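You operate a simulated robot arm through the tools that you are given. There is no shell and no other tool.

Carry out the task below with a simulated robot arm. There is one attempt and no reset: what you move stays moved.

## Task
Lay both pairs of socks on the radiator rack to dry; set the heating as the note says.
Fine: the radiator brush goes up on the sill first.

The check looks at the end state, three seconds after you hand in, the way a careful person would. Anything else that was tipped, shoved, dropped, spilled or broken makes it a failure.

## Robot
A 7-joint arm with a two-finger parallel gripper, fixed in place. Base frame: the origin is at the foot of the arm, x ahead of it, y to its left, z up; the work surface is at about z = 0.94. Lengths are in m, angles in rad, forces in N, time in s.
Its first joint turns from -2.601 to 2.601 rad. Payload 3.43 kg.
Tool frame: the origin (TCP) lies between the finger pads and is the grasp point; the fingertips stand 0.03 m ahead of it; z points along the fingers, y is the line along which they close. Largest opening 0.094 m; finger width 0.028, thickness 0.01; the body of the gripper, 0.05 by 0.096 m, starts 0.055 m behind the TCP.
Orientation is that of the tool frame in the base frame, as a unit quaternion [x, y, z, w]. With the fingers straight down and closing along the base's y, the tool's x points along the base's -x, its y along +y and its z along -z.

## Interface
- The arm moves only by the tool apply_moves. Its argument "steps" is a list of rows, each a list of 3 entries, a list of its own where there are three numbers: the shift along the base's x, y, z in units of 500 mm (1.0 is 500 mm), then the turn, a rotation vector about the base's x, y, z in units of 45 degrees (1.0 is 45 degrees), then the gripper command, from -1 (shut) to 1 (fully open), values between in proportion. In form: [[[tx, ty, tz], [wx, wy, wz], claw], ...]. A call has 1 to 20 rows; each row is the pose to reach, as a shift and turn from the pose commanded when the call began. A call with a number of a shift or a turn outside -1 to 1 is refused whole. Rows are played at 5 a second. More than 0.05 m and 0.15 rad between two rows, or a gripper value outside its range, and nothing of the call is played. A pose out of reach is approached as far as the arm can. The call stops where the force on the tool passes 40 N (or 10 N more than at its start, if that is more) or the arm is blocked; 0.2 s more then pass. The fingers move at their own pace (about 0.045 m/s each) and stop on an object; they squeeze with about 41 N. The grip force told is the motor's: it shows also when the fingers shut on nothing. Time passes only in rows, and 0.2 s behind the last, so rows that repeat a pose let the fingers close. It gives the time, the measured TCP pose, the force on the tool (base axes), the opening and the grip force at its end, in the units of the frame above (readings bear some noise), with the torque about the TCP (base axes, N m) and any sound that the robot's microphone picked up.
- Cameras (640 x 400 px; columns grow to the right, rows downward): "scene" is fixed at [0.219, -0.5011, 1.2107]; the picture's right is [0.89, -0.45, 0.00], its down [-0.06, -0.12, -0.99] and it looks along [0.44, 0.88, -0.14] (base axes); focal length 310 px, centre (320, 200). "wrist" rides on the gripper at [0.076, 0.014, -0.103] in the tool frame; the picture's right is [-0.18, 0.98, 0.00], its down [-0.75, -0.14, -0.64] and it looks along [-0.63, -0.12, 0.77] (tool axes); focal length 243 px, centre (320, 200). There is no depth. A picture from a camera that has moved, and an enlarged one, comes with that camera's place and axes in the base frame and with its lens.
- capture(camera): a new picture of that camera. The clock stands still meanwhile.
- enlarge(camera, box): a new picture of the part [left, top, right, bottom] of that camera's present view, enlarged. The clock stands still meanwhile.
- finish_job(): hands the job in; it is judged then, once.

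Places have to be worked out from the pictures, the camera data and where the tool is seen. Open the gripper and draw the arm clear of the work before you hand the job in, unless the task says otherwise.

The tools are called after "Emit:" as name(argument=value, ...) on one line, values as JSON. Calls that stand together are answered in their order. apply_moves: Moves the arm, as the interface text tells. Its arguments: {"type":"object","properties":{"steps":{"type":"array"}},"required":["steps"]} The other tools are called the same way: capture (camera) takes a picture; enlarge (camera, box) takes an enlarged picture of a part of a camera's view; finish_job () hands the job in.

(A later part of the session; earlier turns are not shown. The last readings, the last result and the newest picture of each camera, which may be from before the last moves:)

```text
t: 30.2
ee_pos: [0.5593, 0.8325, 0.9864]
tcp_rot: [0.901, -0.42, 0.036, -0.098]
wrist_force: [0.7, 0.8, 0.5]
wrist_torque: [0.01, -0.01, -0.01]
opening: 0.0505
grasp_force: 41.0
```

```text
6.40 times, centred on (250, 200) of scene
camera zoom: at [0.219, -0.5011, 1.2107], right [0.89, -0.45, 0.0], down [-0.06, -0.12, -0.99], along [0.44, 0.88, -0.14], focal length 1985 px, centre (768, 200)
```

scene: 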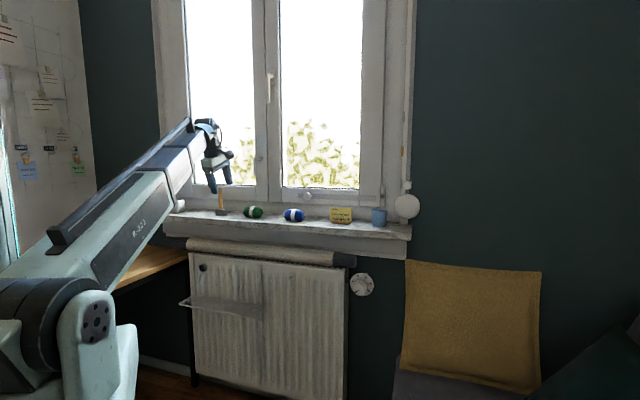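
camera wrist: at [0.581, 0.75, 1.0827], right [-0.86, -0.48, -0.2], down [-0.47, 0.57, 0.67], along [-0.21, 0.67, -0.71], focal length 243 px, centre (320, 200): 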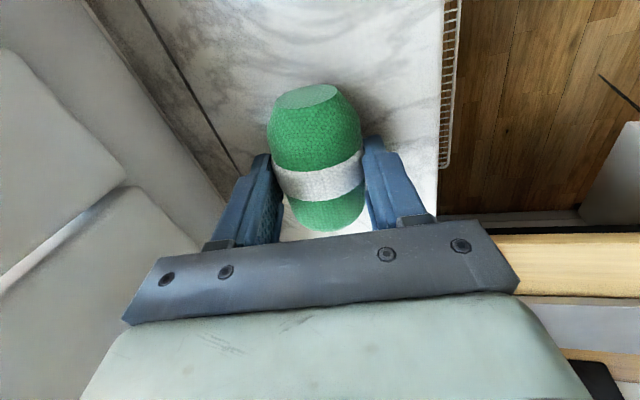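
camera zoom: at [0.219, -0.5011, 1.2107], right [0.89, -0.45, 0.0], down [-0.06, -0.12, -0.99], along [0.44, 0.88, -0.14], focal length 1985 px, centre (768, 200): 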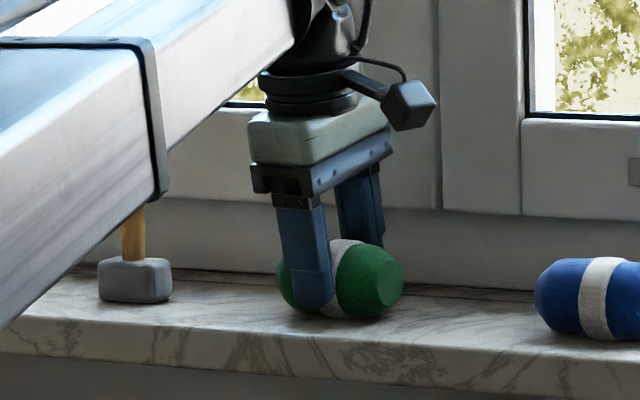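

Green socks are held (opening 50 mm, 41 N). I lift 7 cm, back out from the sill, then come down in front of the rack at s≈-0.37, easing the tilt to 20°.

Emit:
apply_moves(steps=[[[0, 0, 0.07], [0, 0, 0], -1], [[0, 0, 0.14], [0, 0, 0], -1], [[-0.0622, -0.0622, 0.14], [0, 0, 0], -1], [[-0.1244, -0.1244, 0.14], [0, 0, 0], -1], [[-0.1867, -0.1867, 0.14], [0, 0, 0], -1], [[-0.2489, -0.2489, 0.14], [0, 0, 0], -1], [[-0.3111, -0.3111, 0.14], [0, 0, 0], -1], [[-0.3733, -0.3733, 0.14], [0, 0, 0], -1], [[-0.4011, -0.3455, 0.072], [0.011, -0.017, 0.0116], -1], [[-0.4289, -0.3177, 0.004], [0.022, -0.0339, 0.0232], -1], [[-0.4567, -0.2899, -0.064], [0.0329, -0.0509, 0.0348], -1], [[-0.4845, -0.2621, -0.132], [0.0439, -0.0678, 0.0464], -1], [[-0.5123, -0.2343, -0.2], [0.0549, -0.0848, 0.058], -1], [[-0.5401, -0.2065, -0.268], [0.0659, -0.1017, 0.0696], -1], [[-0.5679, -0.1787, -0.336], [0.0768, -0.1187, 0.0812], -1], [[-0.5957, -0.1509, -0.404], [0.0878, -0.1356, 0.0928], -1], [[-0.6236, -0.123, -0.472], [0.0988, -0.1526, 0.1044], -1], [[-0.6236, -0.123, -0.472], [0.0988, -0.1526, 0.1044], -1]])

Emit:
capture(camera="wrist")

Emit:
capture(camera="scene")

```text
t: 34.0
ee_pos: [0.2458, 0.7696, 0.7492]
tcp_rot: [0.91, -0.378, 0.069, -0.159]
wrist_force: [-0.6, -0.6, -0.5]
wrist_torque: [0.01, 0.02, 0.02]
opening: 0.0503
grasp_force: 41.5
```

```text
taken
camera wrist: at [0.264, 0.6815, 0.841], right [-0.78, -0.52, -0.34], down [-0.6, 0.47, 0.65], along [-0.18, 0.71, -0.68], focal length 243 px, centre (320, 200)
```

wrist: 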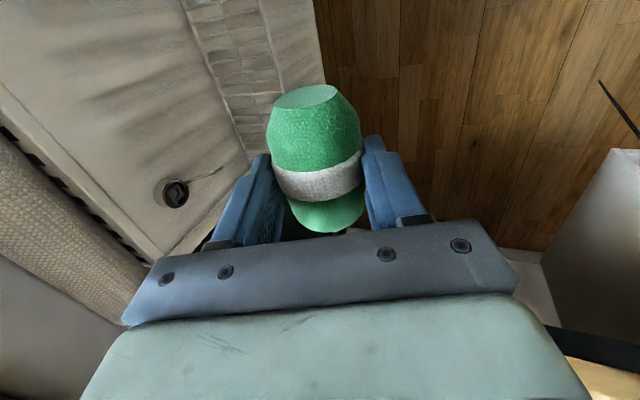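

```text
taken
```

scene: 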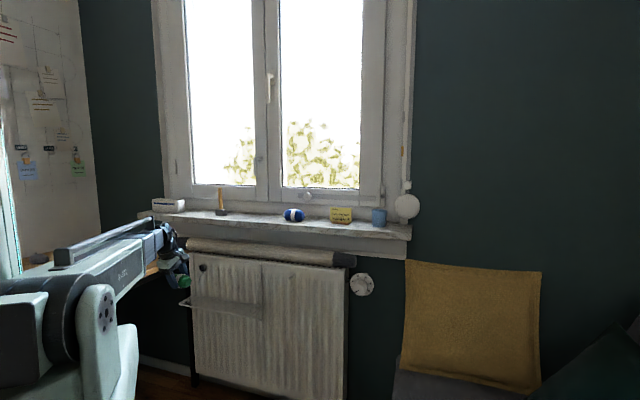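

Socks still firmly held. I lower to z≈0.655 and move partway toward the rack, then check clearances.

Emit:
apply_moves(steps=[[[0.005, -0.005, -0.063], [0, 0, 0], -1], [[0.0095, -0.0095, -0.126], [0, 0, 0], -1], [[0.0141, -0.0141, -0.188], [0, 0, 0], -1], [[0.0521, 0.0239, -0.188], [0, 0, 0], -1], [[0.0901, 0.0619, -0.188], [0, 0, 0], -1], [[0.1271, 0.0989, -0.188], [0, 0, 0], -1], [[0.1271, 0.0989, -0.188], [0, 0, 0], -1]])

Emit:
capture(camera="wrist")

Emit:
enlarge(camera="scene", box=[130, 220, 280, 330])

```text
t: 35.6
ee_pos: [0.3086, 0.8209, 0.6556]
tcp_rot: [0.91, -0.377, 0.07, -0.16]
wrist_force: [0.6, 0.0, -0.3]
wrist_torque: [0.0, 0.01, 0.01]
opening: 0.0501
grasp_force: 40.9
```

```text
taken
camera wrist: at [0.3265, 0.733, 0.7474], right [-0.78, -0.52, -0.34], down [-0.6, 0.47, 0.65], along [-0.18, 0.71, -0.68], focal length 243 px, centre (320, 200)
```

wrist: 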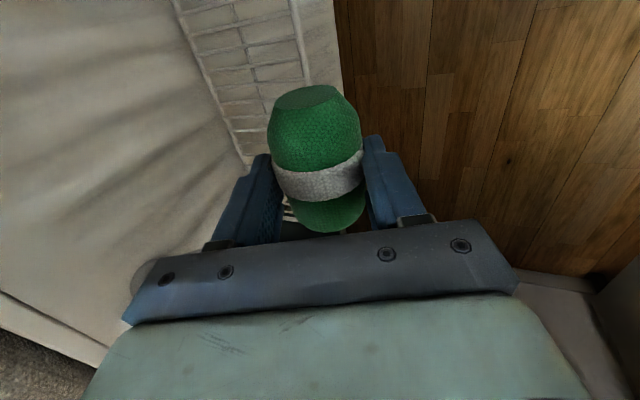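

```text
3.64 times, centred on (205, 275) of scene
camera zoom: at [0.219, -0.5011, 1.2107], right [0.89, -0.45, 0.0], down [-0.06, -0.12, -0.99], along [0.44, 0.88, -0.14], focal length 1128 px, centre (738, -73)
```

zoom: 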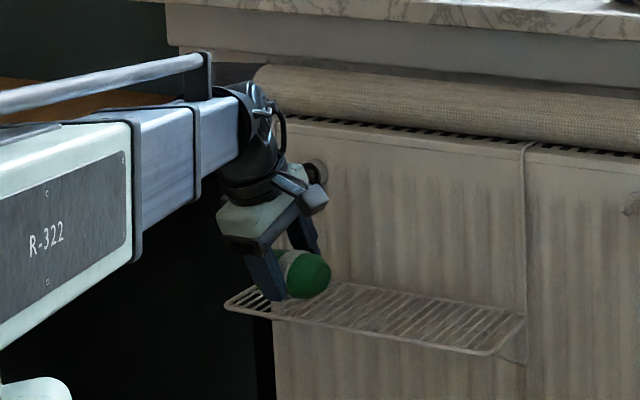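

I enlarge the rack part of the wrist view to measure its front and back wires against the socks.

Emit:
enlarge(camera="wrist", box=[160, 0, 380, 150])

Emit:
enlarge(camera="scene", box=[175, 255, 275, 320])

```text
2.67 times, centred on (270, 75) of wrist
camera zoom: at [0.3265, 0.733, 0.7474], right [-0.78, -0.52, -0.34], down [-0.6, 0.47, 0.65], along [-0.18, 0.71, -0.68], focal length 647 px, centre (453, 533)
```

zoom: 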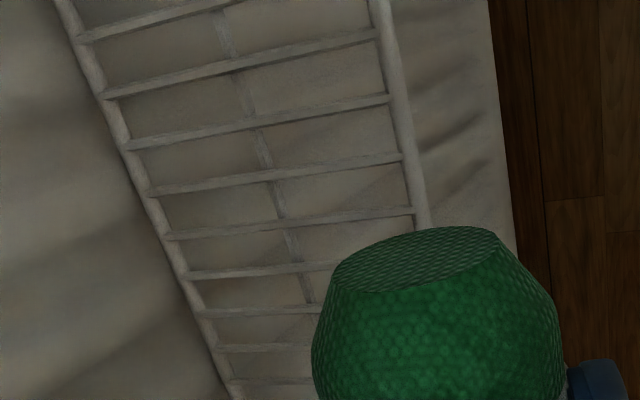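

```text
6.15 times, centred on (225, 288) of scene
camera zoom: at [0.219, -0.5011, 1.2107], right [0.89, -0.45, 0.0], down [-0.06, -0.12, -0.99], along [0.44, 0.88, -0.14], focal length 1909 px, centre (905, -338)
```

zoom: 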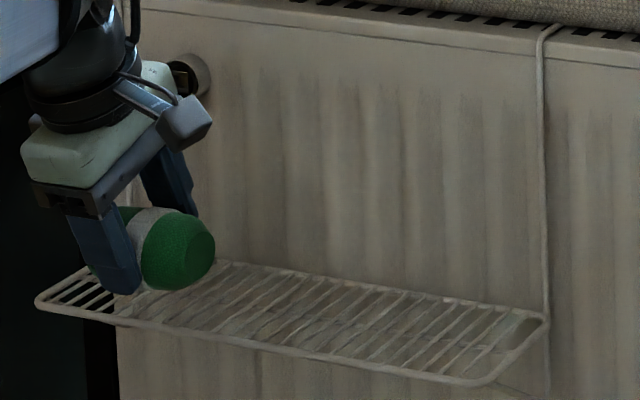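

The rack's front wire comes out at n≈0.84 and its back wire at n≈0.93, so the socks should sit at n≈0.88. I move in over the middle of the rack, still 5 cm above it.

Emit:
apply_moves(steps=[[[0.036, 0.036, 0], [0, 0, 0], -1], [[0.072, 0.072, 0], [0, 0, 0], -1], [[0.1075, 0.1075, 0], [0, 0, 0], -1], [[0.1075, 0.1075, 0], [0, 0, 0], -1]])

Emit:
capture(camera="wrist")

Emit:
enlarge(camera="scene", box=[175, 255, 275, 320])

```text
t: 36.6
ee_pos: [0.3635, 0.8766, 0.6537]
tcp_rot: [0.91, -0.377, 0.068, -0.159]
wrist_force: [-0.8, -0.1, -0.1]
wrist_torque: [-0.01, 0.01, -0.02]
opening: 0.0501
grasp_force: 41.1
```

```text
taken
camera wrist: at [0.3824, 0.7871, 0.7466], right [-0.78, -0.52, -0.34], down [-0.6, 0.48, 0.65], along [-0.18, 0.71, -0.68], focal length 243 px, centre (320, 200)
```

wrist: 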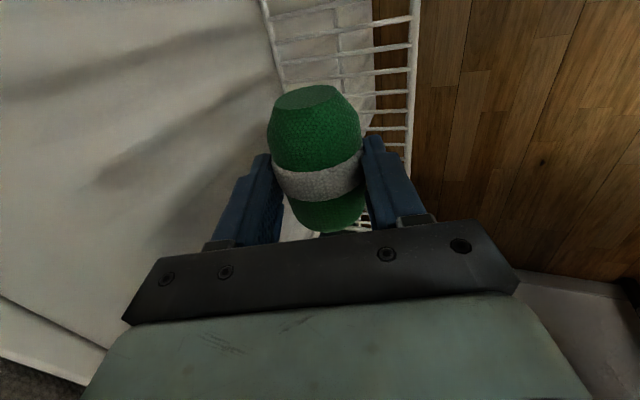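

```text
6.15 times, centred on (225, 288) of scene
camera zoom: at [0.219, -0.5011, 1.2107], right [0.89, -0.45, 0.0], down [-0.06, -0.12, -0.99], along [0.44, 0.88, -0.14], focal length 1909 px, centre (905, -338)
```

zoom: 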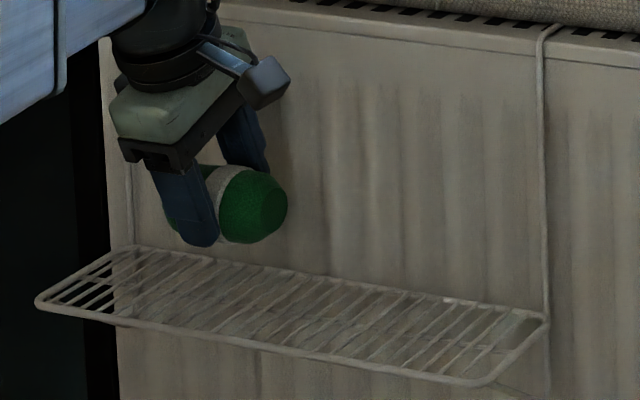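

The socks hang over the middle of the rack's depth. I lower 3.5 cm and check again.

Emit:
apply_moves(steps=[[[0, 0, -0.025], [0, 0, 0], -1], [[0, 0, -0.05], [0, 0, 0], -1], [[0, 0, -0.07], [0, 0, 0], -1], [[0, 0, -0.07], [0, 0, 0], -1]])

Emit:
capture(camera="wrist")

Emit:
enlarge(camera="scene", box=[180, 270, 240, 312])

```text
t: 37.6
ee_pos: [0.365, 0.8741, 0.6206]
tcp_rot: [0.91, -0.377, 0.069, -0.159]
wrist_force: [0.4, -0.1, -0.5]
wrist_torque: [0.0, -0.01, -0.01]
opening: 0.0501
grasp_force: 41.1
```

```text
taken
camera wrist: at [0.3827, 0.7865, 0.7127], right [-0.78, -0.52, -0.34], down [-0.6, 0.47, 0.65], along [-0.18, 0.71, -0.68], focal length 243 px, centre (320, 200)
```

wrist: 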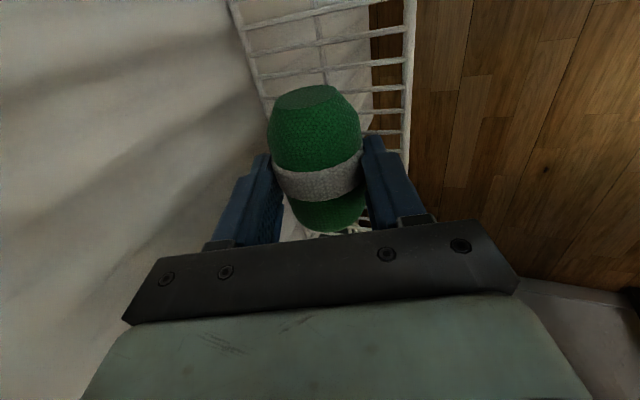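

```text
9.52 times, centred on (210, 291) of scene
camera zoom: at [0.219, -0.5011, 1.2107], right [0.89, -0.45, 0.0], down [-0.06, -0.12, -0.99], along [0.44, 0.88, -0.14], focal length 2954 px, centre (1368, -667)
```

zoom: 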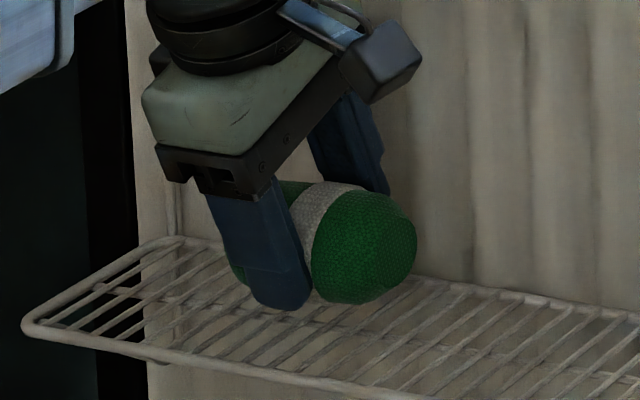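

Still clear by my estimate of about 1.5–2 cm. I lower another 1 cm, then in small steps.

Emit:
apply_moves(steps=[[[0, 0, -0.01], [0, 0, 0], -1], [[0, 0, -0.02], [0, 0, 0], -1], [[0, 0, -0.02], [0, 0, 0], -1]])

Emit:
enlarge(camera="scene", box=[190, 280, 232, 308])

```text
t: 38.4
ee_pos: [0.3647, 0.8744, 0.6101]
tcp_rot: [0.91, -0.377, 0.069, -0.159]
wrist_force: [0.4, 0.1, -0.2]
wrist_torque: [0.03, 0.02, 0.0]
opening: 0.0502
grasp_force: 41.5
```

```text
14.29 times, centred on (211, 294) of scene
camera zoom: at [0.219, -0.5011, 1.2107], right [0.89, -0.45, 0.0], down [-0.06, -0.12, -0.99], along [0.44, 0.88, -0.14], focal length 4431 px, centre (1877, -1143)
```

zoom: 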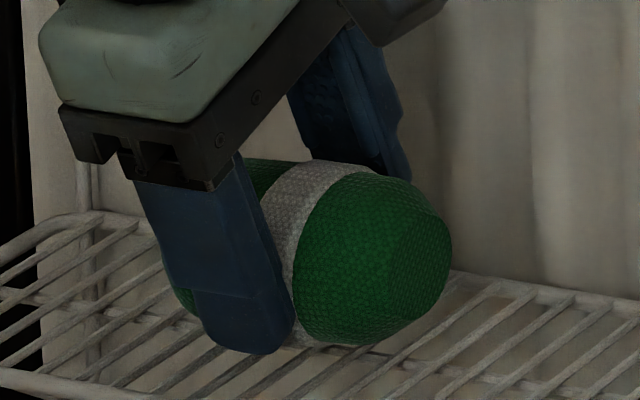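

No contact yet. I go on in 3 mm steps.

Emit:
apply_moves(steps=[[[0, 0, -0.006], [0, 0, 0], -1], [[0, 0, -0.006], [0, 0, 0], -1]])

Emit:
apply_moves(steps=[[[0, 0, -0.004], [0, 0, 0], -1], [[0, 0, -0.004], [0, 0, 0], -1]])

Emit:
enlarge(camera="scene", box=[190, 280, 232, 308])

```text
t: 39.0
ee_pos: [0.3651, 0.8744, 0.6071]
tcp_rot: [0.91, -0.377, 0.069, -0.16]
wrist_force: [-1.2, 0.0, -1.2]
wrist_torque: [0.01, 0.01, -0.01]
opening: 0.0501
grasp_force: 41.0
```

```text
t: 39.6
ee_pos: [0.3659, 0.8742, 0.6072]
tcp_rot: [0.91, -0.377, 0.069, -0.16]
wrist_force: [0.3, 0.0, 13.9]
wrist_torque: [0.21, 0.14, -0.05]
opening: 0.0502
grasp_force: 41.8
```

```text
14.29 times, centred on (211, 294) of scene
camera zoom: at [0.219, -0.5011, 1.2107], right [0.89, -0.45, 0.0], down [-0.06, -0.12, -0.99], along [0.44, 0.88, -0.14], focal length 4431 px, centre (1877, -1143)
```

zoom: 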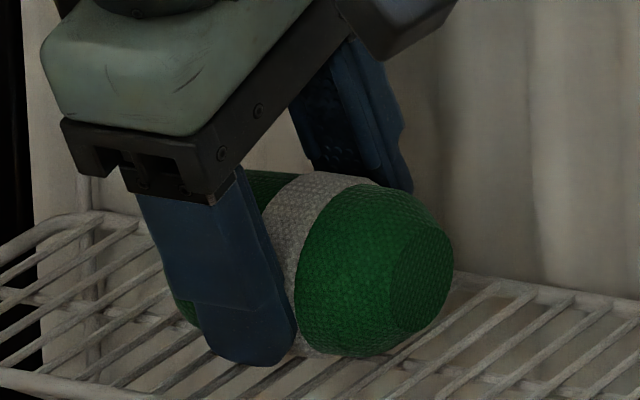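

Contact at about 14 N, and the torque places it under the socks rather than the finger, so the rack's top is at z≈0.561. I ease off 1 mm and open slowly to release.

Emit:
apply_moves(steps=[[[0, 0, 0.002], [0, 0, 0], -1], [[0, 0, 0.002], [0, 0, 0], 0.1], [[0, 0, 0.002], [0, 0, 0], 0.2], [[0, 0, 0.002], [0, 0, 0], 0.3], [[0, 0, 0.002], [0, 0, 0], 0.4], [[0, 0, 0.002], [0, 0, 0], 0.4], [[0, 0, 0.002], [0, 0, 0], 0.4]])

Emit:
capture(camera="wrist")

Emit:
enlarge(camera="scene", box=[190, 280, 232, 308])

```text
t: 41.2
ee_pos: [0.3645, 0.8752, 0.6064]
tcp_rot: [0.91, -0.377, 0.068, -0.161]
wrist_force: [0.4, 0.2, -0.6]
wrist_torque: [0.01, 0.0, 0.0]
opening: 0.0658
grasp_force: 0.0
```

```text
taken
camera wrist: at [0.3824, 0.7857, 0.6988], right [-0.78, -0.52, -0.34], down [-0.6, 0.47, 0.65], along [-0.18, 0.71, -0.68], focal length 243 px, centre (320, 200)
```

wrist: 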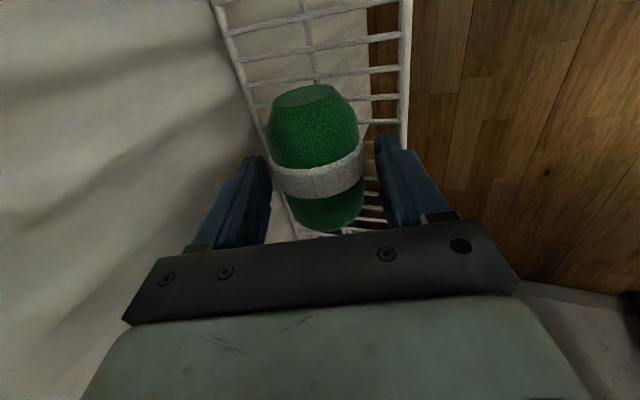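

```text
14.29 times, centred on (211, 294) of scene
camera zoom: at [0.219, -0.5011, 1.2107], right [0.89, -0.45, 0.0], down [-0.06, -0.12, -0.99], along [0.44, 0.88, -0.14], focal length 4431 px, centre (1877, -1143)
```

zoom: 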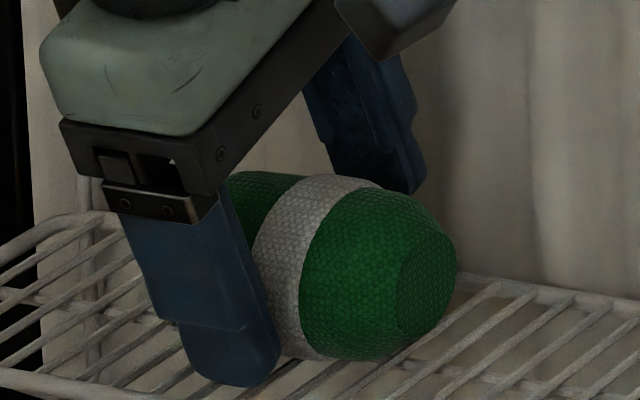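

Green socks lie on the rack and the fingers are free of them. I withdraw along the tool axis, then back away from the rack.

Emit:
apply_moves(steps=[[[-0.0145, -0.0145, 0.0565], [0, 0, 0], 0.4], [[-0.029, -0.029, 0.113], [0, 0, 0], 0.4], [[-0.0436, -0.0436, 0.169], [0, 0, 0], 0.4], [[-0.1, -0.1, 0.169], [0, 0, 0], 0.4], [[-0.157, -0.157, 0.169], [0, 0, 0], 0.4], [[-0.214, -0.214, 0.169], [0, 0, 0], 0.4], [[-0.214, -0.214, 0.169], [0, 0, 0], 0.4]])

Emit:
capture(camera="wrist")

Emit:
enlarge(camera="scene", box=[175, 255, 275, 320])

```text
t: 42.8
ee_pos: [0.2573, 0.7661, 0.6902]
tcp_rot: [0.91, -0.378, 0.069, -0.16]
wrist_force: [-0.5, -0.7, -0.5]
wrist_torque: [-0.03, 0.0, -0.03]
opening: 0.0657
grasp_force: 0.0
```

```text
taken
camera wrist: at [0.2749, 0.6781, 0.7829], right [-0.78, -0.52, -0.34], down [-0.6, 0.48, 0.65], along [-0.18, 0.71, -0.68], focal length 243 px, centre (320, 200)
```

wrist: 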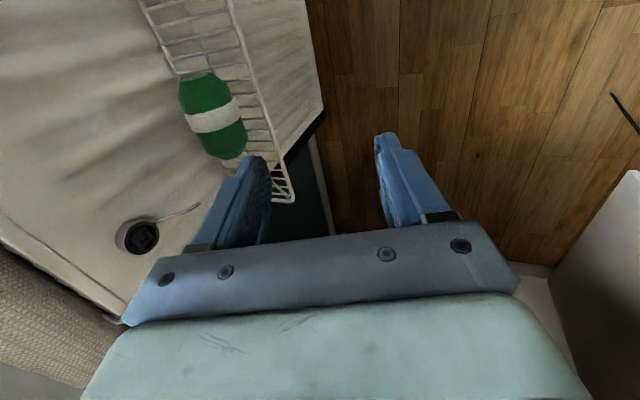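

```text
6.15 times, centred on (225, 288) of scene
camera zoom: at [0.219, -0.5011, 1.2107], right [0.89, -0.45, 0.0], down [-0.06, -0.12, -0.99], along [0.44, 0.88, -0.14], focal length 1909 px, centre (905, -338)
```

zoom: 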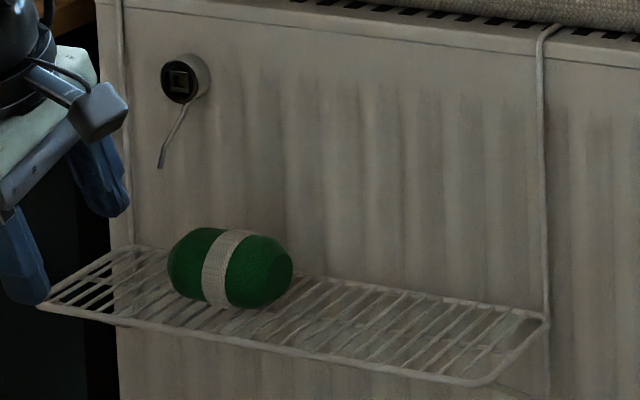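

Green socks lie steady on the rack. Now I travel up and across to in front of the blue socks, with the tool back at 12° tilt.

Emit:
apply_moves(steps=[[[0.0423, -0.031, 0.0586], [-0.009, 0.009, 0], 0.55], [[0.0847, -0.062, 0.1171], [-0.018, 0.018, 0], 0.55], [[0.127, -0.093, 0.1757], [-0.0269, 0.0269, 0], 0.55], [[0.1693, -0.1241, 0.2343], [-0.0359, 0.0359, 0], 0.55], [[0.2116, -0.1551, 0.2929], [-0.0449, 0.0449, 0], 0.55], [[0.254, -0.1861, 0.3514], [-0.0539, 0.0539, 0], 0.55], [[0.2963, -0.2171, 0.41], [-0.0629, 0.0629, 0], 0.55], [[0.3386, -0.2481, 0.4686], [-0.0718, 0.0718, 0], 0.55], [[0.381, -0.2791, 0.5271], [-0.0808, 0.0808, 0], 0.55], [[0.4233, -0.3101, 0.5857], [-0.0898, 0.0898, 0], 0.55], [[0.4656, -0.3412, 0.6443], [-0.0988, 0.0988, 0], 0.55], [[0.5079, -0.3722, 0.7029], [-0.1077, 0.1077, 0], 0.55], [[0.5503, -0.4032, 0.7614], [-0.1167, 0.1167, 0], 0.55], [[0.5926, -0.4342, 0.82], [-0.1257, 0.1257, 0], 0.55], [[0.5926, -0.4342, 0.82], [-0.1257, 0.1257, 0], 0.55]])

Emit:
capture(camera="wrist")

Emit:
capture(camera="scene")

```text
t: 46.0
ee_pos: [0.5558, 0.5503, 1.1006]
tcp_rot: [0.919, -0.38, 0.042, -0.095]
wrist_force: [-0.1, 0.6, -0.4]
wrist_torque: [0.0, 0.0, -0.03]
opening: 0.073
grasp_force: 0.1
```

```text
taken
camera wrist: at [0.5825, 0.4701, 1.1995], right [-0.81, -0.55, -0.2], down [-0.53, 0.54, 0.65], along [-0.25, 0.64, -0.73], focal length 243 px, centre (320, 200)
```

wrist: 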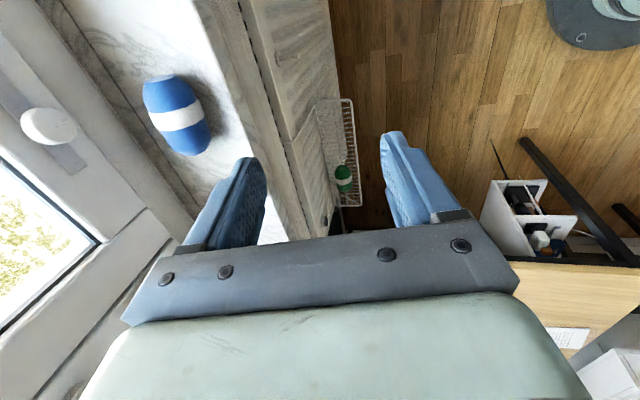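

```text
taken
```

scene: 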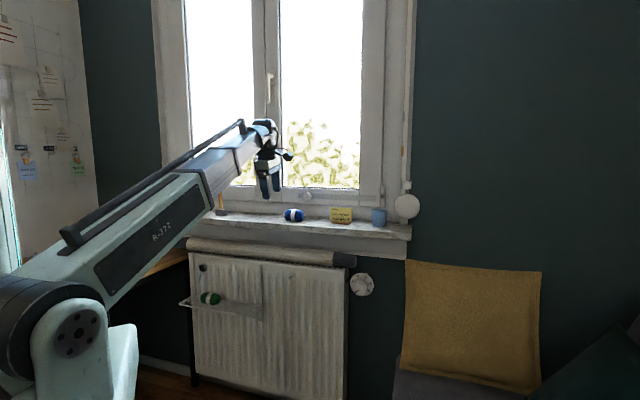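

I enlarge the blue socks in the wrist view to measure their centre and axis.

Emit:
enlarge(camera="wrist", box=[110, 50, 260, 175])

Emit:
enlarge(camera="scene", box=[260, 190, 340, 240])

```text
3.20 times, centred on (185, 112) of wrist
camera zoom: at [0.5825, 0.4701, 1.1995], right [-0.81, -0.55, -0.2], down [-0.53, 0.54, 0.65], along [-0.25, 0.64, -0.73], focal length 776 px, centre (752, 480)
```

zoom: 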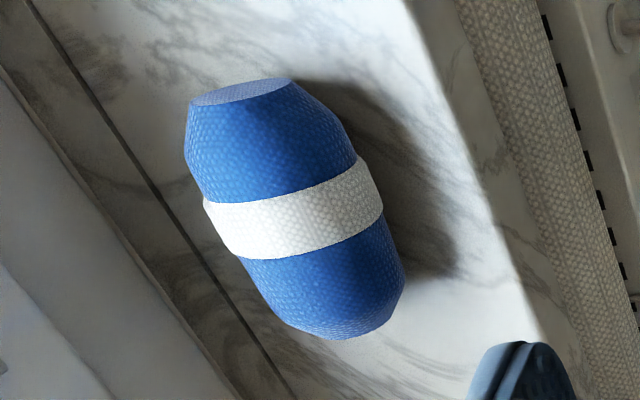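

```text
8.00 times, centred on (300, 215) of scene
camera zoom: at [0.219, -0.5011, 1.2107], right [0.89, -0.45, 0.0], down [-0.06, -0.12, -0.99], along [0.44, 0.88, -0.14], focal length 2482 px, centre (480, 80)
```

zoom: 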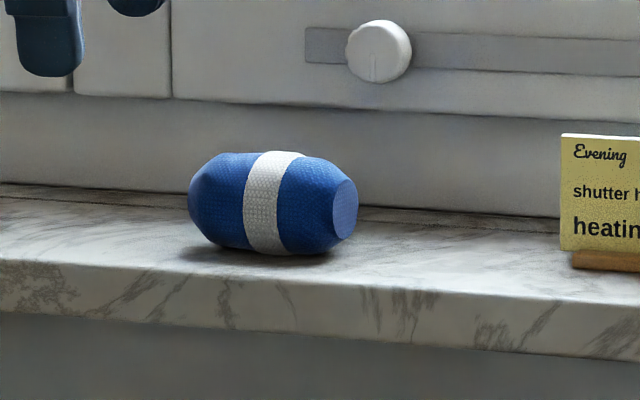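

Blue socks: centre about s=0.005, n=0.978, turned roughly -6° from the sill line. The white knob on the window frame stands at n≈1.05, so my far finger (n≤1.025) clears it. I move to the hover on the approach line.

Emit:
apply_moves(steps=[[[0.0498, 0.0492, -0.0147], [0.0039, 0.0039, -0.0261], 0.55], [[0.0996, 0.0985, -0.0294], [0.0078, 0.0078, -0.0522], 0.55], [[0.1494, 0.1477, -0.044], [0.0118, 0.0118, -0.0782], 0.55], [[0.1992, 0.197, -0.0587], [0.0157, 0.0157, -0.1043], 0.55], [[0.249, 0.2462, -0.0734], [0.0196, 0.0196, -0.1304], 0.55], [[0.249, 0.2462, -0.0734], [0.0196, 0.0196, -0.1304], 0.55]])

Emit:
capture(camera="wrist")

Emit:
enlarge(camera="scene", box=[230, 150, 370, 240])

```text
t: 47.4
ee_pos: [0.6821, 0.6746, 1.0644]
tcp_rot: [0.897, -0.429, 0.038, -0.098]
wrist_force: [-0.6, 0.2, -0.3]
wrist_torque: [-0.01, 0.0, 0.02]
opening: 0.0728
grasp_force: 0.1
```

```text
taken
camera wrist: at [0.701, 0.5902, 1.1606], right [-0.86, -0.46, -0.2], down [-0.46, 0.58, 0.67], along [-0.19, 0.67, -0.72], focal length 243 px, centre (320, 200)
```

wrist: 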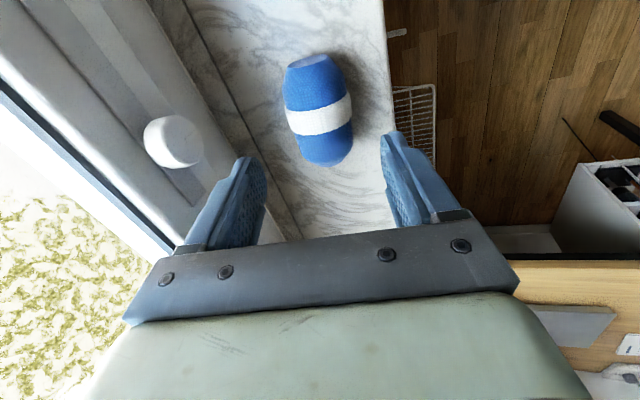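

```text
4.44 times, centred on (300, 195) of scene
camera zoom: at [0.219, -0.5011, 1.2107], right [0.89, -0.45, 0.0], down [-0.06, -0.12, -0.99], along [0.44, 0.88, -0.14], focal length 1379 px, centre (409, 222)
```

zoom: 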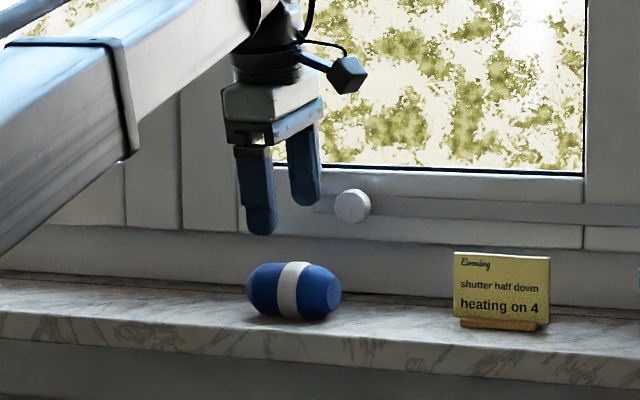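

The blue socks line up between the fingers. I descend along the tool axis to straddle them.

Emit:
apply_moves(steps=[[[0.0061, 0.0049, -0.0394], [0, 0, 0], 0.55], [[0.0122, 0.0098, -0.0788], [0, 0, 0], 0.55], [[0.0182, 0.0146, -0.1182], [0, 0, 0], 0.55], [[0.0243, 0.0195, -0.1576], [0, 0, 0], 0.55], [[0.0243, 0.0195, -0.1576], [0, 0, 0], 0.55]])

Emit:
capture(camera="wrist")

Emit:
enlarge(camera="scene", box=[250, 170, 350, 230])

```text
t: 48.6
ee_pos: [0.69, 0.6843, 0.9851]
tcp_rot: [0.898, -0.427, 0.038, -0.098]
wrist_force: [-0.2, 0.0, 0.9]
wrist_torque: [-0.02, -0.01, -0.03]
opening: 0.073
grasp_force: 0.1
```

```text
taken
camera wrist: at [0.7109, 0.6006, 1.0817], right [-0.86, -0.46, -0.2], down [-0.46, 0.58, 0.67], along [-0.19, 0.67, -0.72], focal length 243 px, centre (320, 200)
```

wrist: 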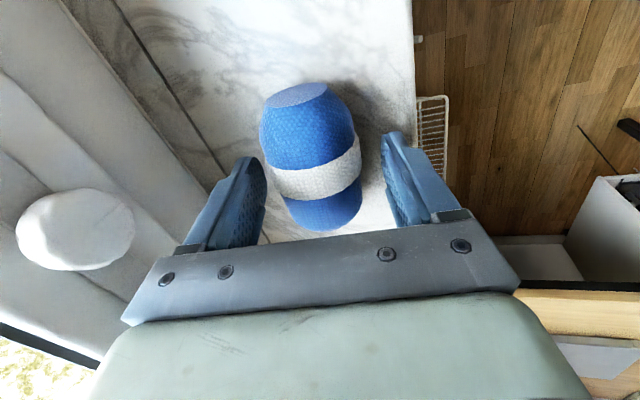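

```text
6.40 times, centred on (300, 200) of scene
camera zoom: at [0.219, -0.5011, 1.2107], right [0.89, -0.45, 0.0], down [-0.06, -0.12, -0.99], along [0.44, 0.88, -0.14], focal length 1985 px, centre (448, 200)
```

zoom: 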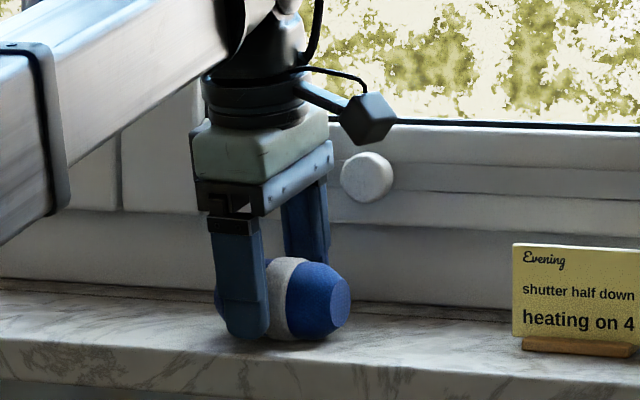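

Straddled without contact. The socks are again about 3 mm toward the window, so I shift that much and close.

Emit:
apply_moves(steps=[[[0.005, 0.005, 0], [0, 0, 0], 0.55], [[0.005, 0.005, 0], [0, 0, 0], 0.3], [[0.005, 0.005, 0], [0, 0, 0], 0.1], [[0.005, 0.005, 0], [0, 0, 0], -1], [[0.005, 0.005, 0], [0, 0, 0], -1], [[0.005, 0.005, 0], [0, 0, 0], -1], [[0.005, 0.005, 0], [0, 0, 0], -1]])

Emit:
capture(camera="wrist")

Emit:
enlarge(camera="scene", box=[250, 170, 350, 230])

```text
t: 50.2
ee_pos: [0.6935, 0.6853, 0.9855]
tcp_rot: [0.898, -0.428, 0.037, -0.096]
wrist_force: [0.7, -0.7, 1.0]
wrist_torque: [-0.03, -0.01, 0.02]
opening: 0.0507
grasp_force: 40.7
```

```text
taken
camera wrist: at [0.7133, 0.6025, 1.0821], right [-0.86, -0.46, -0.2], down [-0.46, 0.58, 0.67], along [-0.19, 0.67, -0.72], focal length 243 px, centre (320, 200)
```

wrist: 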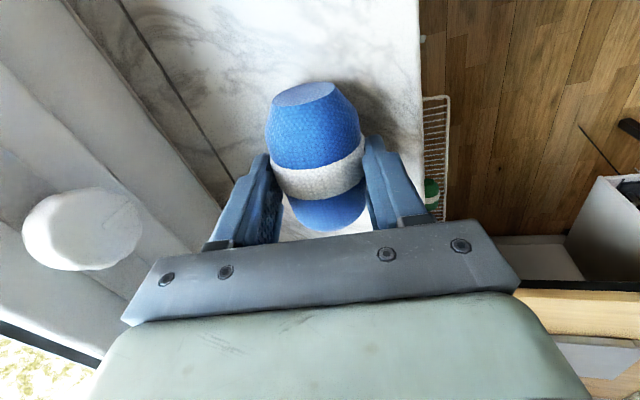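

```text
6.40 times, centred on (300, 200) of scene
camera zoom: at [0.219, -0.5011, 1.2107], right [0.89, -0.45, 0.0], down [-0.06, -0.12, -0.99], along [0.44, 0.88, -0.14], focal length 1985 px, centre (448, 200)
```

zoom: 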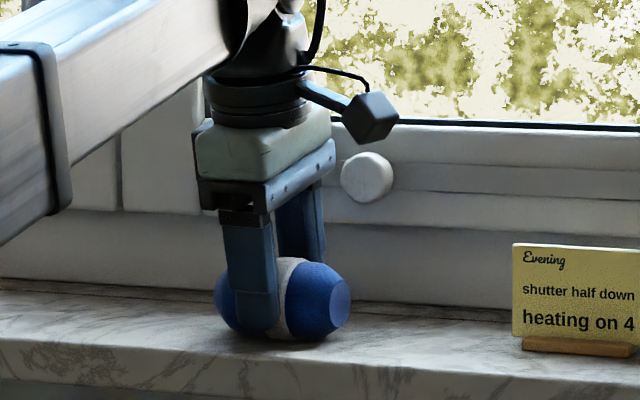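

Blue socks are held (51 mm, 41 N). I lift, back out from the sill, and come down in front of the rack at s≈-0.235, right of the green pair.

Emit:
apply_moves(steps=[[[0, 0, 0.07], [0, 0, 0], -1], [[0, 0, 0.14], [0, 0, 0], -1], [[-0.0601, -0.0601, 0.14], [0, 0, 0], -1], [[-0.1202, -0.1202, 0.14], [0, 0, 0], -1], [[-0.1803, -0.1803, 0.14], [0, 0, 0], -1], [[-0.2404, -0.2404, 0.14], [0, 0, 0], -1], [[-0.3005, -0.3005, 0.14], [0, 0, 0], -1], [[-0.3606, -0.3606, 0.14], [0, 0, 0], -1], [[-0.3947, -0.3265, 0.0729], [0.0094, -0.0158, 0.0125], -1], [[-0.4288, -0.2924, 0.0058], [0.0187, -0.0316, 0.0251], -1], [[-0.4628, -0.2584, -0.0613], [0.0281, -0.0474, 0.0376], -1], [[-0.4969, -0.2243, -0.1284], [0.0374, -0.0632, 0.0501], -1], [[-0.531, -0.1902, -0.1955], [0.0468, -0.079, 0.0627], -1], [[-0.5651, -0.1561, -0.2626], [0.0561, -0.0947, 0.0752], -1], [[-0.5992, -0.122, -0.3297], [0.0655, -0.1105, 0.0877], -1], [[-0.6332, -0.088, -0.3968], [0.0748, -0.1263, 0.1002], -1], [[-0.6673, -0.0539, -0.4639], [0.0842, -0.1421, 0.1128], -1], [[-0.7014, -0.0198, -0.531], [0.0935, -0.1579, 0.1253], -1], [[-0.7014, -0.0198, -0.531], [0.0935, -0.1579, 0.1253], -1]])

Emit:
capture(camera="wrist")

Emit:
capture(camera="scene")

```text
t: 54.2
ee_pos: [0.3395, 0.6741, 0.721]
tcp_rot: [0.909, -0.378, 0.073, -0.159]
wrist_force: [1.4, 0.1, -1.0]
wrist_torque: [0.01, 0.01, 0.01]
opening: 0.0503
grasp_force: 40.9
```

```text
taken
camera wrist: at [0.3566, 0.5866, 0.8136], right [-0.78, -0.52, -0.34], down [-0.6, 0.48, 0.64], along [-0.17, 0.71, -0.69], focal length 243 px, centre (320, 200)
```

wrist: 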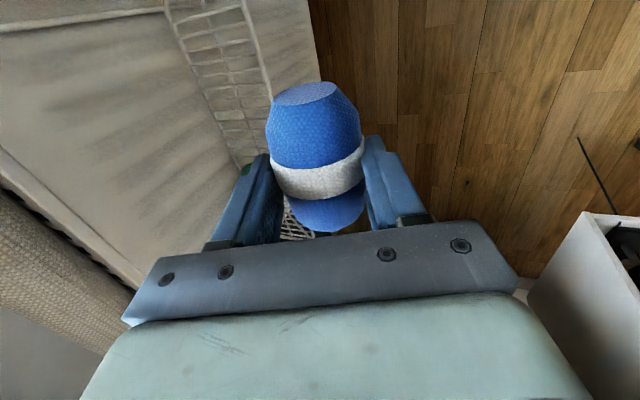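

```text
taken
```

scene: 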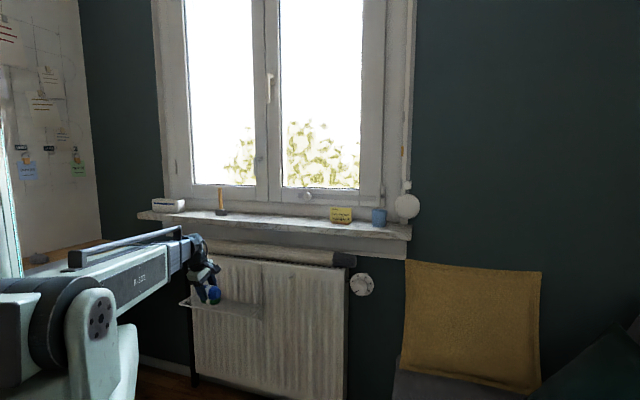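

Blue socks held well, green pair still in place. I lower to z≈0.655 and move in over the rack at s≈-0.23.

Emit:
apply_moves(steps=[[[0.0047, -0.0047, -0.066], [0, 0, 0], -1], [[0.0093, -0.0093, -0.132], [0, 0, 0], -1], [[0.0657, 0.0471, -0.132], [0, 0, 0], -1], [[0.1221, 0.1035, -0.132], [0, 0, 0], -1], [[0.1785, 0.1599, -0.132], [0, 0, 0], -1], [[0.2349, 0.2163, -0.132], [0, 0, 0], -1], [[0.2349, 0.2163, -0.132], [0, 0, 0], -1]])

Emit:
capture(camera="wrist")

Emit:
enlarge(camera="scene", box=[175, 250, 285, 320])

```text
t: 55.8
ee_pos: [0.4604, 0.7851, 0.6555]
tcp_rot: [0.909, -0.379, 0.072, -0.159]
wrist_force: [0.3, -0.6, -0.6]
wrist_torque: [0.04, -0.01, 0.0]
opening: 0.05
grasp_force: 41.3
```

```text
taken
camera wrist: at [0.4773, 0.6965, 0.748], right [-0.78, -0.52, -0.34], down [-0.6, 0.48, 0.64], along [-0.17, 0.71, -0.69], focal length 243 px, centre (320, 200)
```

wrist: 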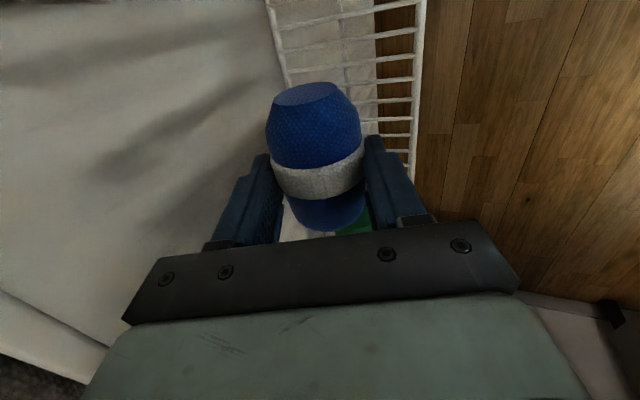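

```text
5.71 times, centred on (230, 285) of scene
camera zoom: at [0.219, -0.5011, 1.2107], right [0.89, -0.45, 0.0], down [-0.06, -0.12, -0.99], along [0.44, 0.88, -0.14], focal length 1773 px, centre (834, -286)
```

zoom: 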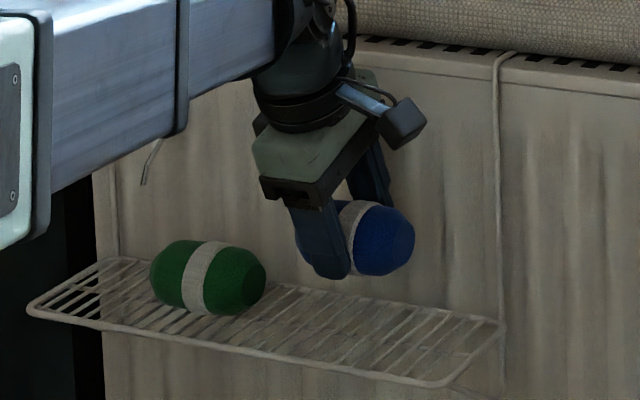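

The blue pair is over the rack, clear of the green pair and the right-hand wire. I lower 4 cm, easing back 4 mm toward the rack's centre line.

Emit:
apply_moves(steps=[[[-0.0028, -0.0028, -0.03], [0, 0, 0], -1], [[-0.0057, -0.0057, -0.06], [0, 0, 0], -1], [[-0.0057, -0.0057, -0.08], [0, 0, 0], -1], [[-0.0057, -0.0057, -0.08], [0, 0, 0], -1]])

Emit:
apply_moves(steps=[[[0, 0, -0.007], [0, 0, 0], -1], [[0, 0, -0.014], [0, 0, 0], -1], [[0, 0, -0.014], [0, 0, 0], -1]])

Emit:
enlarge(camera="scene", box=[205, 275, 265, 315])

```text
t: 56.8
ee_pos: [0.4569, 0.7803, 0.6142]
tcp_rot: [0.909, -0.378, 0.072, -0.158]
wrist_force: [-0.2, -0.3, -0.1]
wrist_torque: [0.01, 0.0, 0.02]
opening: 0.0503
grasp_force: 41.4
```

```text
t: 57.6
ee_pos: [0.4561, 0.7814, 0.6081]
tcp_rot: [0.909, -0.378, 0.073, -0.159]
wrist_force: [0.0, -0.1, -0.3]
wrist_torque: [-0.03, 0.03, -0.01]
opening: 0.0503
grasp_force: 41.1
```

```text
10.00 times, centred on (235, 295) of scene
camera zoom: at [0.219, -0.5011, 1.2107], right [0.89, -0.45, 0.0], down [-0.06, -0.12, -0.99], along [0.44, 0.88, -0.14], focal length 3102 px, centre (1170, -750)
```

zoom: 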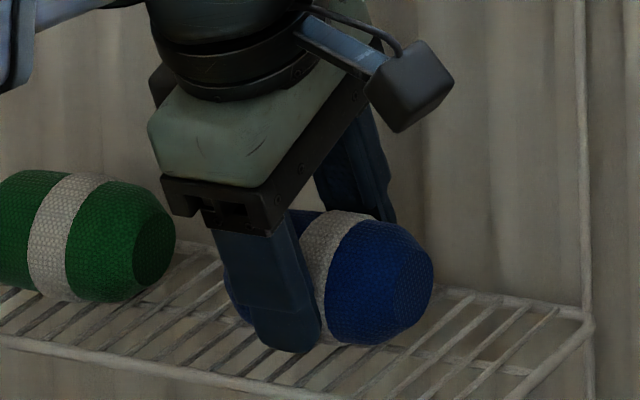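

No contact yet at z=0.608. I continue in 1–2 mm steps until the socks touch.

Emit:
apply_moves(steps=[[[0, 0, -0.003], [0, 0, 0], -1], [[0, 0, -0.003], [0, 0, 0], -1]])

Emit:
apply_moves(steps=[[[0, 0, -0.003], [0, 0, 0], -1], [[0, 0, -0.003], [0, 0, 0], -1]])

```text
t: 58.2
ee_pos: [0.4569, 0.7819, 0.605]
tcp_rot: [0.909, -0.378, 0.073, -0.159]
wrist_force: [-0.7, -0.5, 3.1]
wrist_torque: [0.04, 0.11, 0.03]
opening: 0.0506
grasp_force: 41.8
```

```text
t: 58.8
ee_pos: [0.4567, 0.7808, 0.6067]
tcp_rot: [0.909, -0.379, 0.073, -0.16]
wrist_force: [-0.4, 0.7, 20.8]
wrist_torque: [0.33, 0.3, -0.01]
opening: 0.0499
grasp_force: 41.7
```

Contact is clear (21 N, under the socks). I ease off 1.5 mm and open slowly.

Emit:
apply_moves(steps=[[[0, 0, 0.003], [0, 0, 0], -1], [[0, 0, 0.003], [0, 0, 0], 0.1], [[0, 0, 0.003], [0, 0, 0], 0.2], [[0, 0, 0.003], [0, 0, 0], 0.3], [[0, 0, 0.003], [0, 0, 0], 0.4], [[0, 0, 0.003], [0, 0, 0], 0.4], [[0, 0, 0.003], [0, 0, 0], 0.4]])

Emit:
capture(camera="wrist")

Emit:
enlarge(camera="scene", box=[205, 275, 265, 315])

```text
t: 60.4
ee_pos: [0.4559, 0.7818, 0.6071]
tcp_rot: [0.91, -0.377, 0.072, -0.159]
wrist_force: [-0.4, -0.2, 0.6]
wrist_torque: [-0.04, 0.0, 0.02]
opening: 0.0658
grasp_force: 0.0
```

```text
taken
camera wrist: at [0.4734, 0.6924, 0.6981], right [-0.78, -0.52, -0.34], down [-0.6, 0.48, 0.64], along [-0.17, 0.71, -0.69], focal length 243 px, centre (320, 200)
```

wrist: 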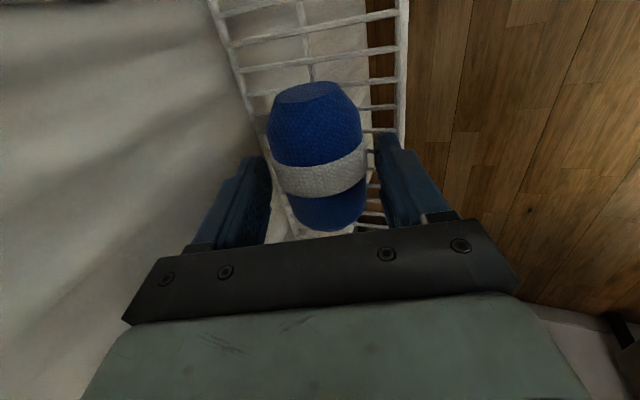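

```text
10.00 times, centred on (235, 295) of scene
camera zoom: at [0.219, -0.5011, 1.2107], right [0.89, -0.45, 0.0], down [-0.06, -0.12, -0.99], along [0.44, 0.88, -0.14], focal length 3102 px, centre (1170, -750)
```

zoom: 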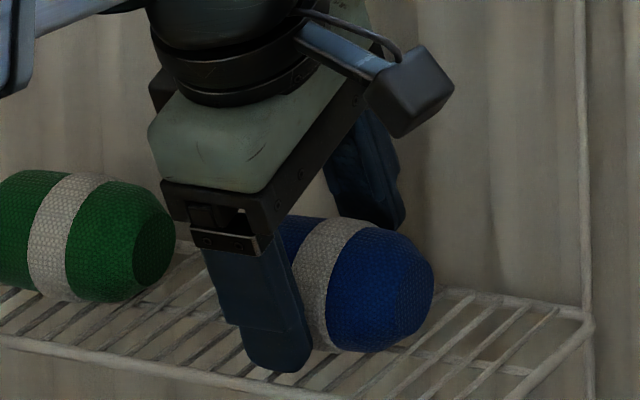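

Blue socks rest on the rack, fingers free on both sides. I withdraw along the tool axis and back away.

Emit:
apply_moves(steps=[[[-0.0145, -0.0145, 0.0565], [0, 0, 0], 0.4], [[-0.029, -0.029, 0.113], [0, 0, 0], 0.4], [[-0.0436, -0.0436, 0.169], [0, 0, 0], 0.4], [[-0.1, -0.1, 0.169], [0, 0, 0], 0.4], [[-0.157, -0.157, 0.169], [0, 0, 0], 0.4], [[-0.214, -0.214, 0.169], [0, 0, 0], 0.4], [[-0.214, -0.214, 0.169], [0, 0, 0], 0.4]])

Emit:
capture(camera="wrist")

Emit:
enlarge(camera="scene", box=[170, 230, 390, 330])

```text
t: 62.0
ee_pos: [0.35, 0.674, 0.689]
tcp_rot: [0.909, -0.378, 0.072, -0.158]
wrist_force: [0.7, -0.1, 0.1]
wrist_torque: [0.01, 0.03, 0.02]
opening: 0.0659
grasp_force: 0.1
```

```text
taken
camera wrist: at [0.3666, 0.5854, 0.7816], right [-0.78, -0.52, -0.34], down [-0.6, 0.48, 0.64], along [-0.17, 0.71, -0.69], focal length 243 px, centre (320, 200)
```

wrist: 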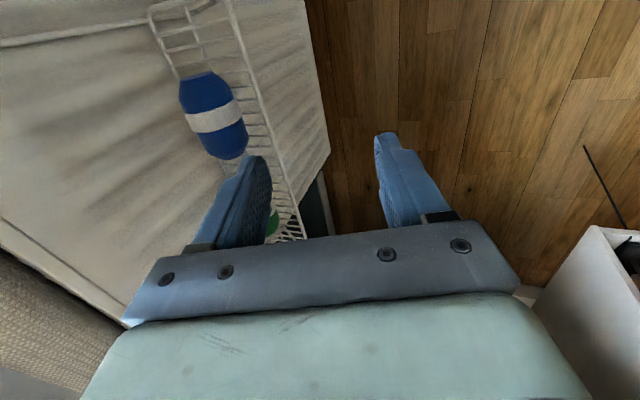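

```text
2.91 times, centred on (280, 280) of scene
camera zoom: at [0.219, -0.5011, 1.2107], right [0.89, -0.45, 0.0], down [-0.06, -0.12, -0.99], along [0.44, 0.88, -0.14], focal length 902 px, centre (436, -33)
```

zoom: 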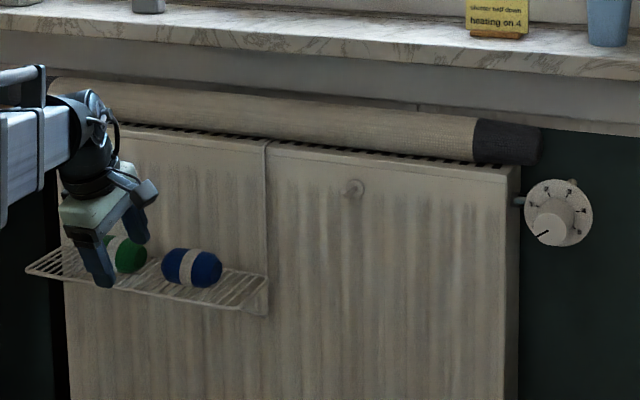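

Both pairs lie on the rack. Now the heating knob: I estimate its front face at about s=0.30, n=0.90, z=0.71, with the dial about 6 cm behind it. I move across in front of the radiator while tilting the tool to point horizontally at the wall, in two legs.

Emit:
apply_moves(steps=[[[0.0511, -0.056, 0.0034], [0.0786, -0.0786, 0], 0.4], [[0.1023, -0.112, 0.0069], [0.1571, -0.1571, 0], 0.4], [[0.1534, -0.168, 0.0103], [0.2357, -0.2357, 0], 0.4], [[0.2046, -0.224, 0.0137], [0.3143, -0.3143, 0], 0.4], [[0.2557, -0.28, 0.0171], [0.3929, -0.3929, 0], 0.4], [[0.3069, -0.336, 0.0206], [0.4714, -0.4714, 0], 0.4], [[0.358, -0.392, 0.024], [0.55, -0.55, 0], 0.4], [[0.358, -0.392, 0.024], [0.55, -0.55, 0], 0.4]])

Emit:
capture(camera="scene")

Emit:
capture(camera="wrist")

```text
t: 63.8
ee_pos: [0.529, 0.4792, 0.7024]
tcp_rot: [0.818, -0.342, 0.182, -0.425]
wrist_force: [0.3, 0.7, 1.2]
wrist_torque: [0.03, 0.01, 0.01]
opening: 0.0661
grasp_force: 0.1
```

```text
taken
```

scene: 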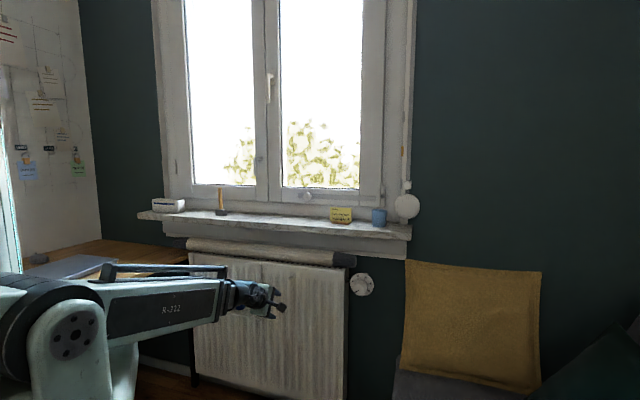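

```text
taken
camera wrist: at [0.5145, 0.3595, 0.7497], right [-0.53, -0.27, -0.81], down [-0.85, 0.23, 0.48], along [0.06, 0.94, -0.35], focal length 243 px, centre (320, 200)
```

wrist: 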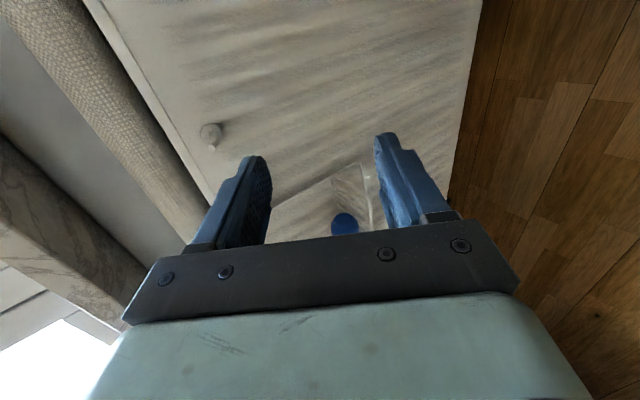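

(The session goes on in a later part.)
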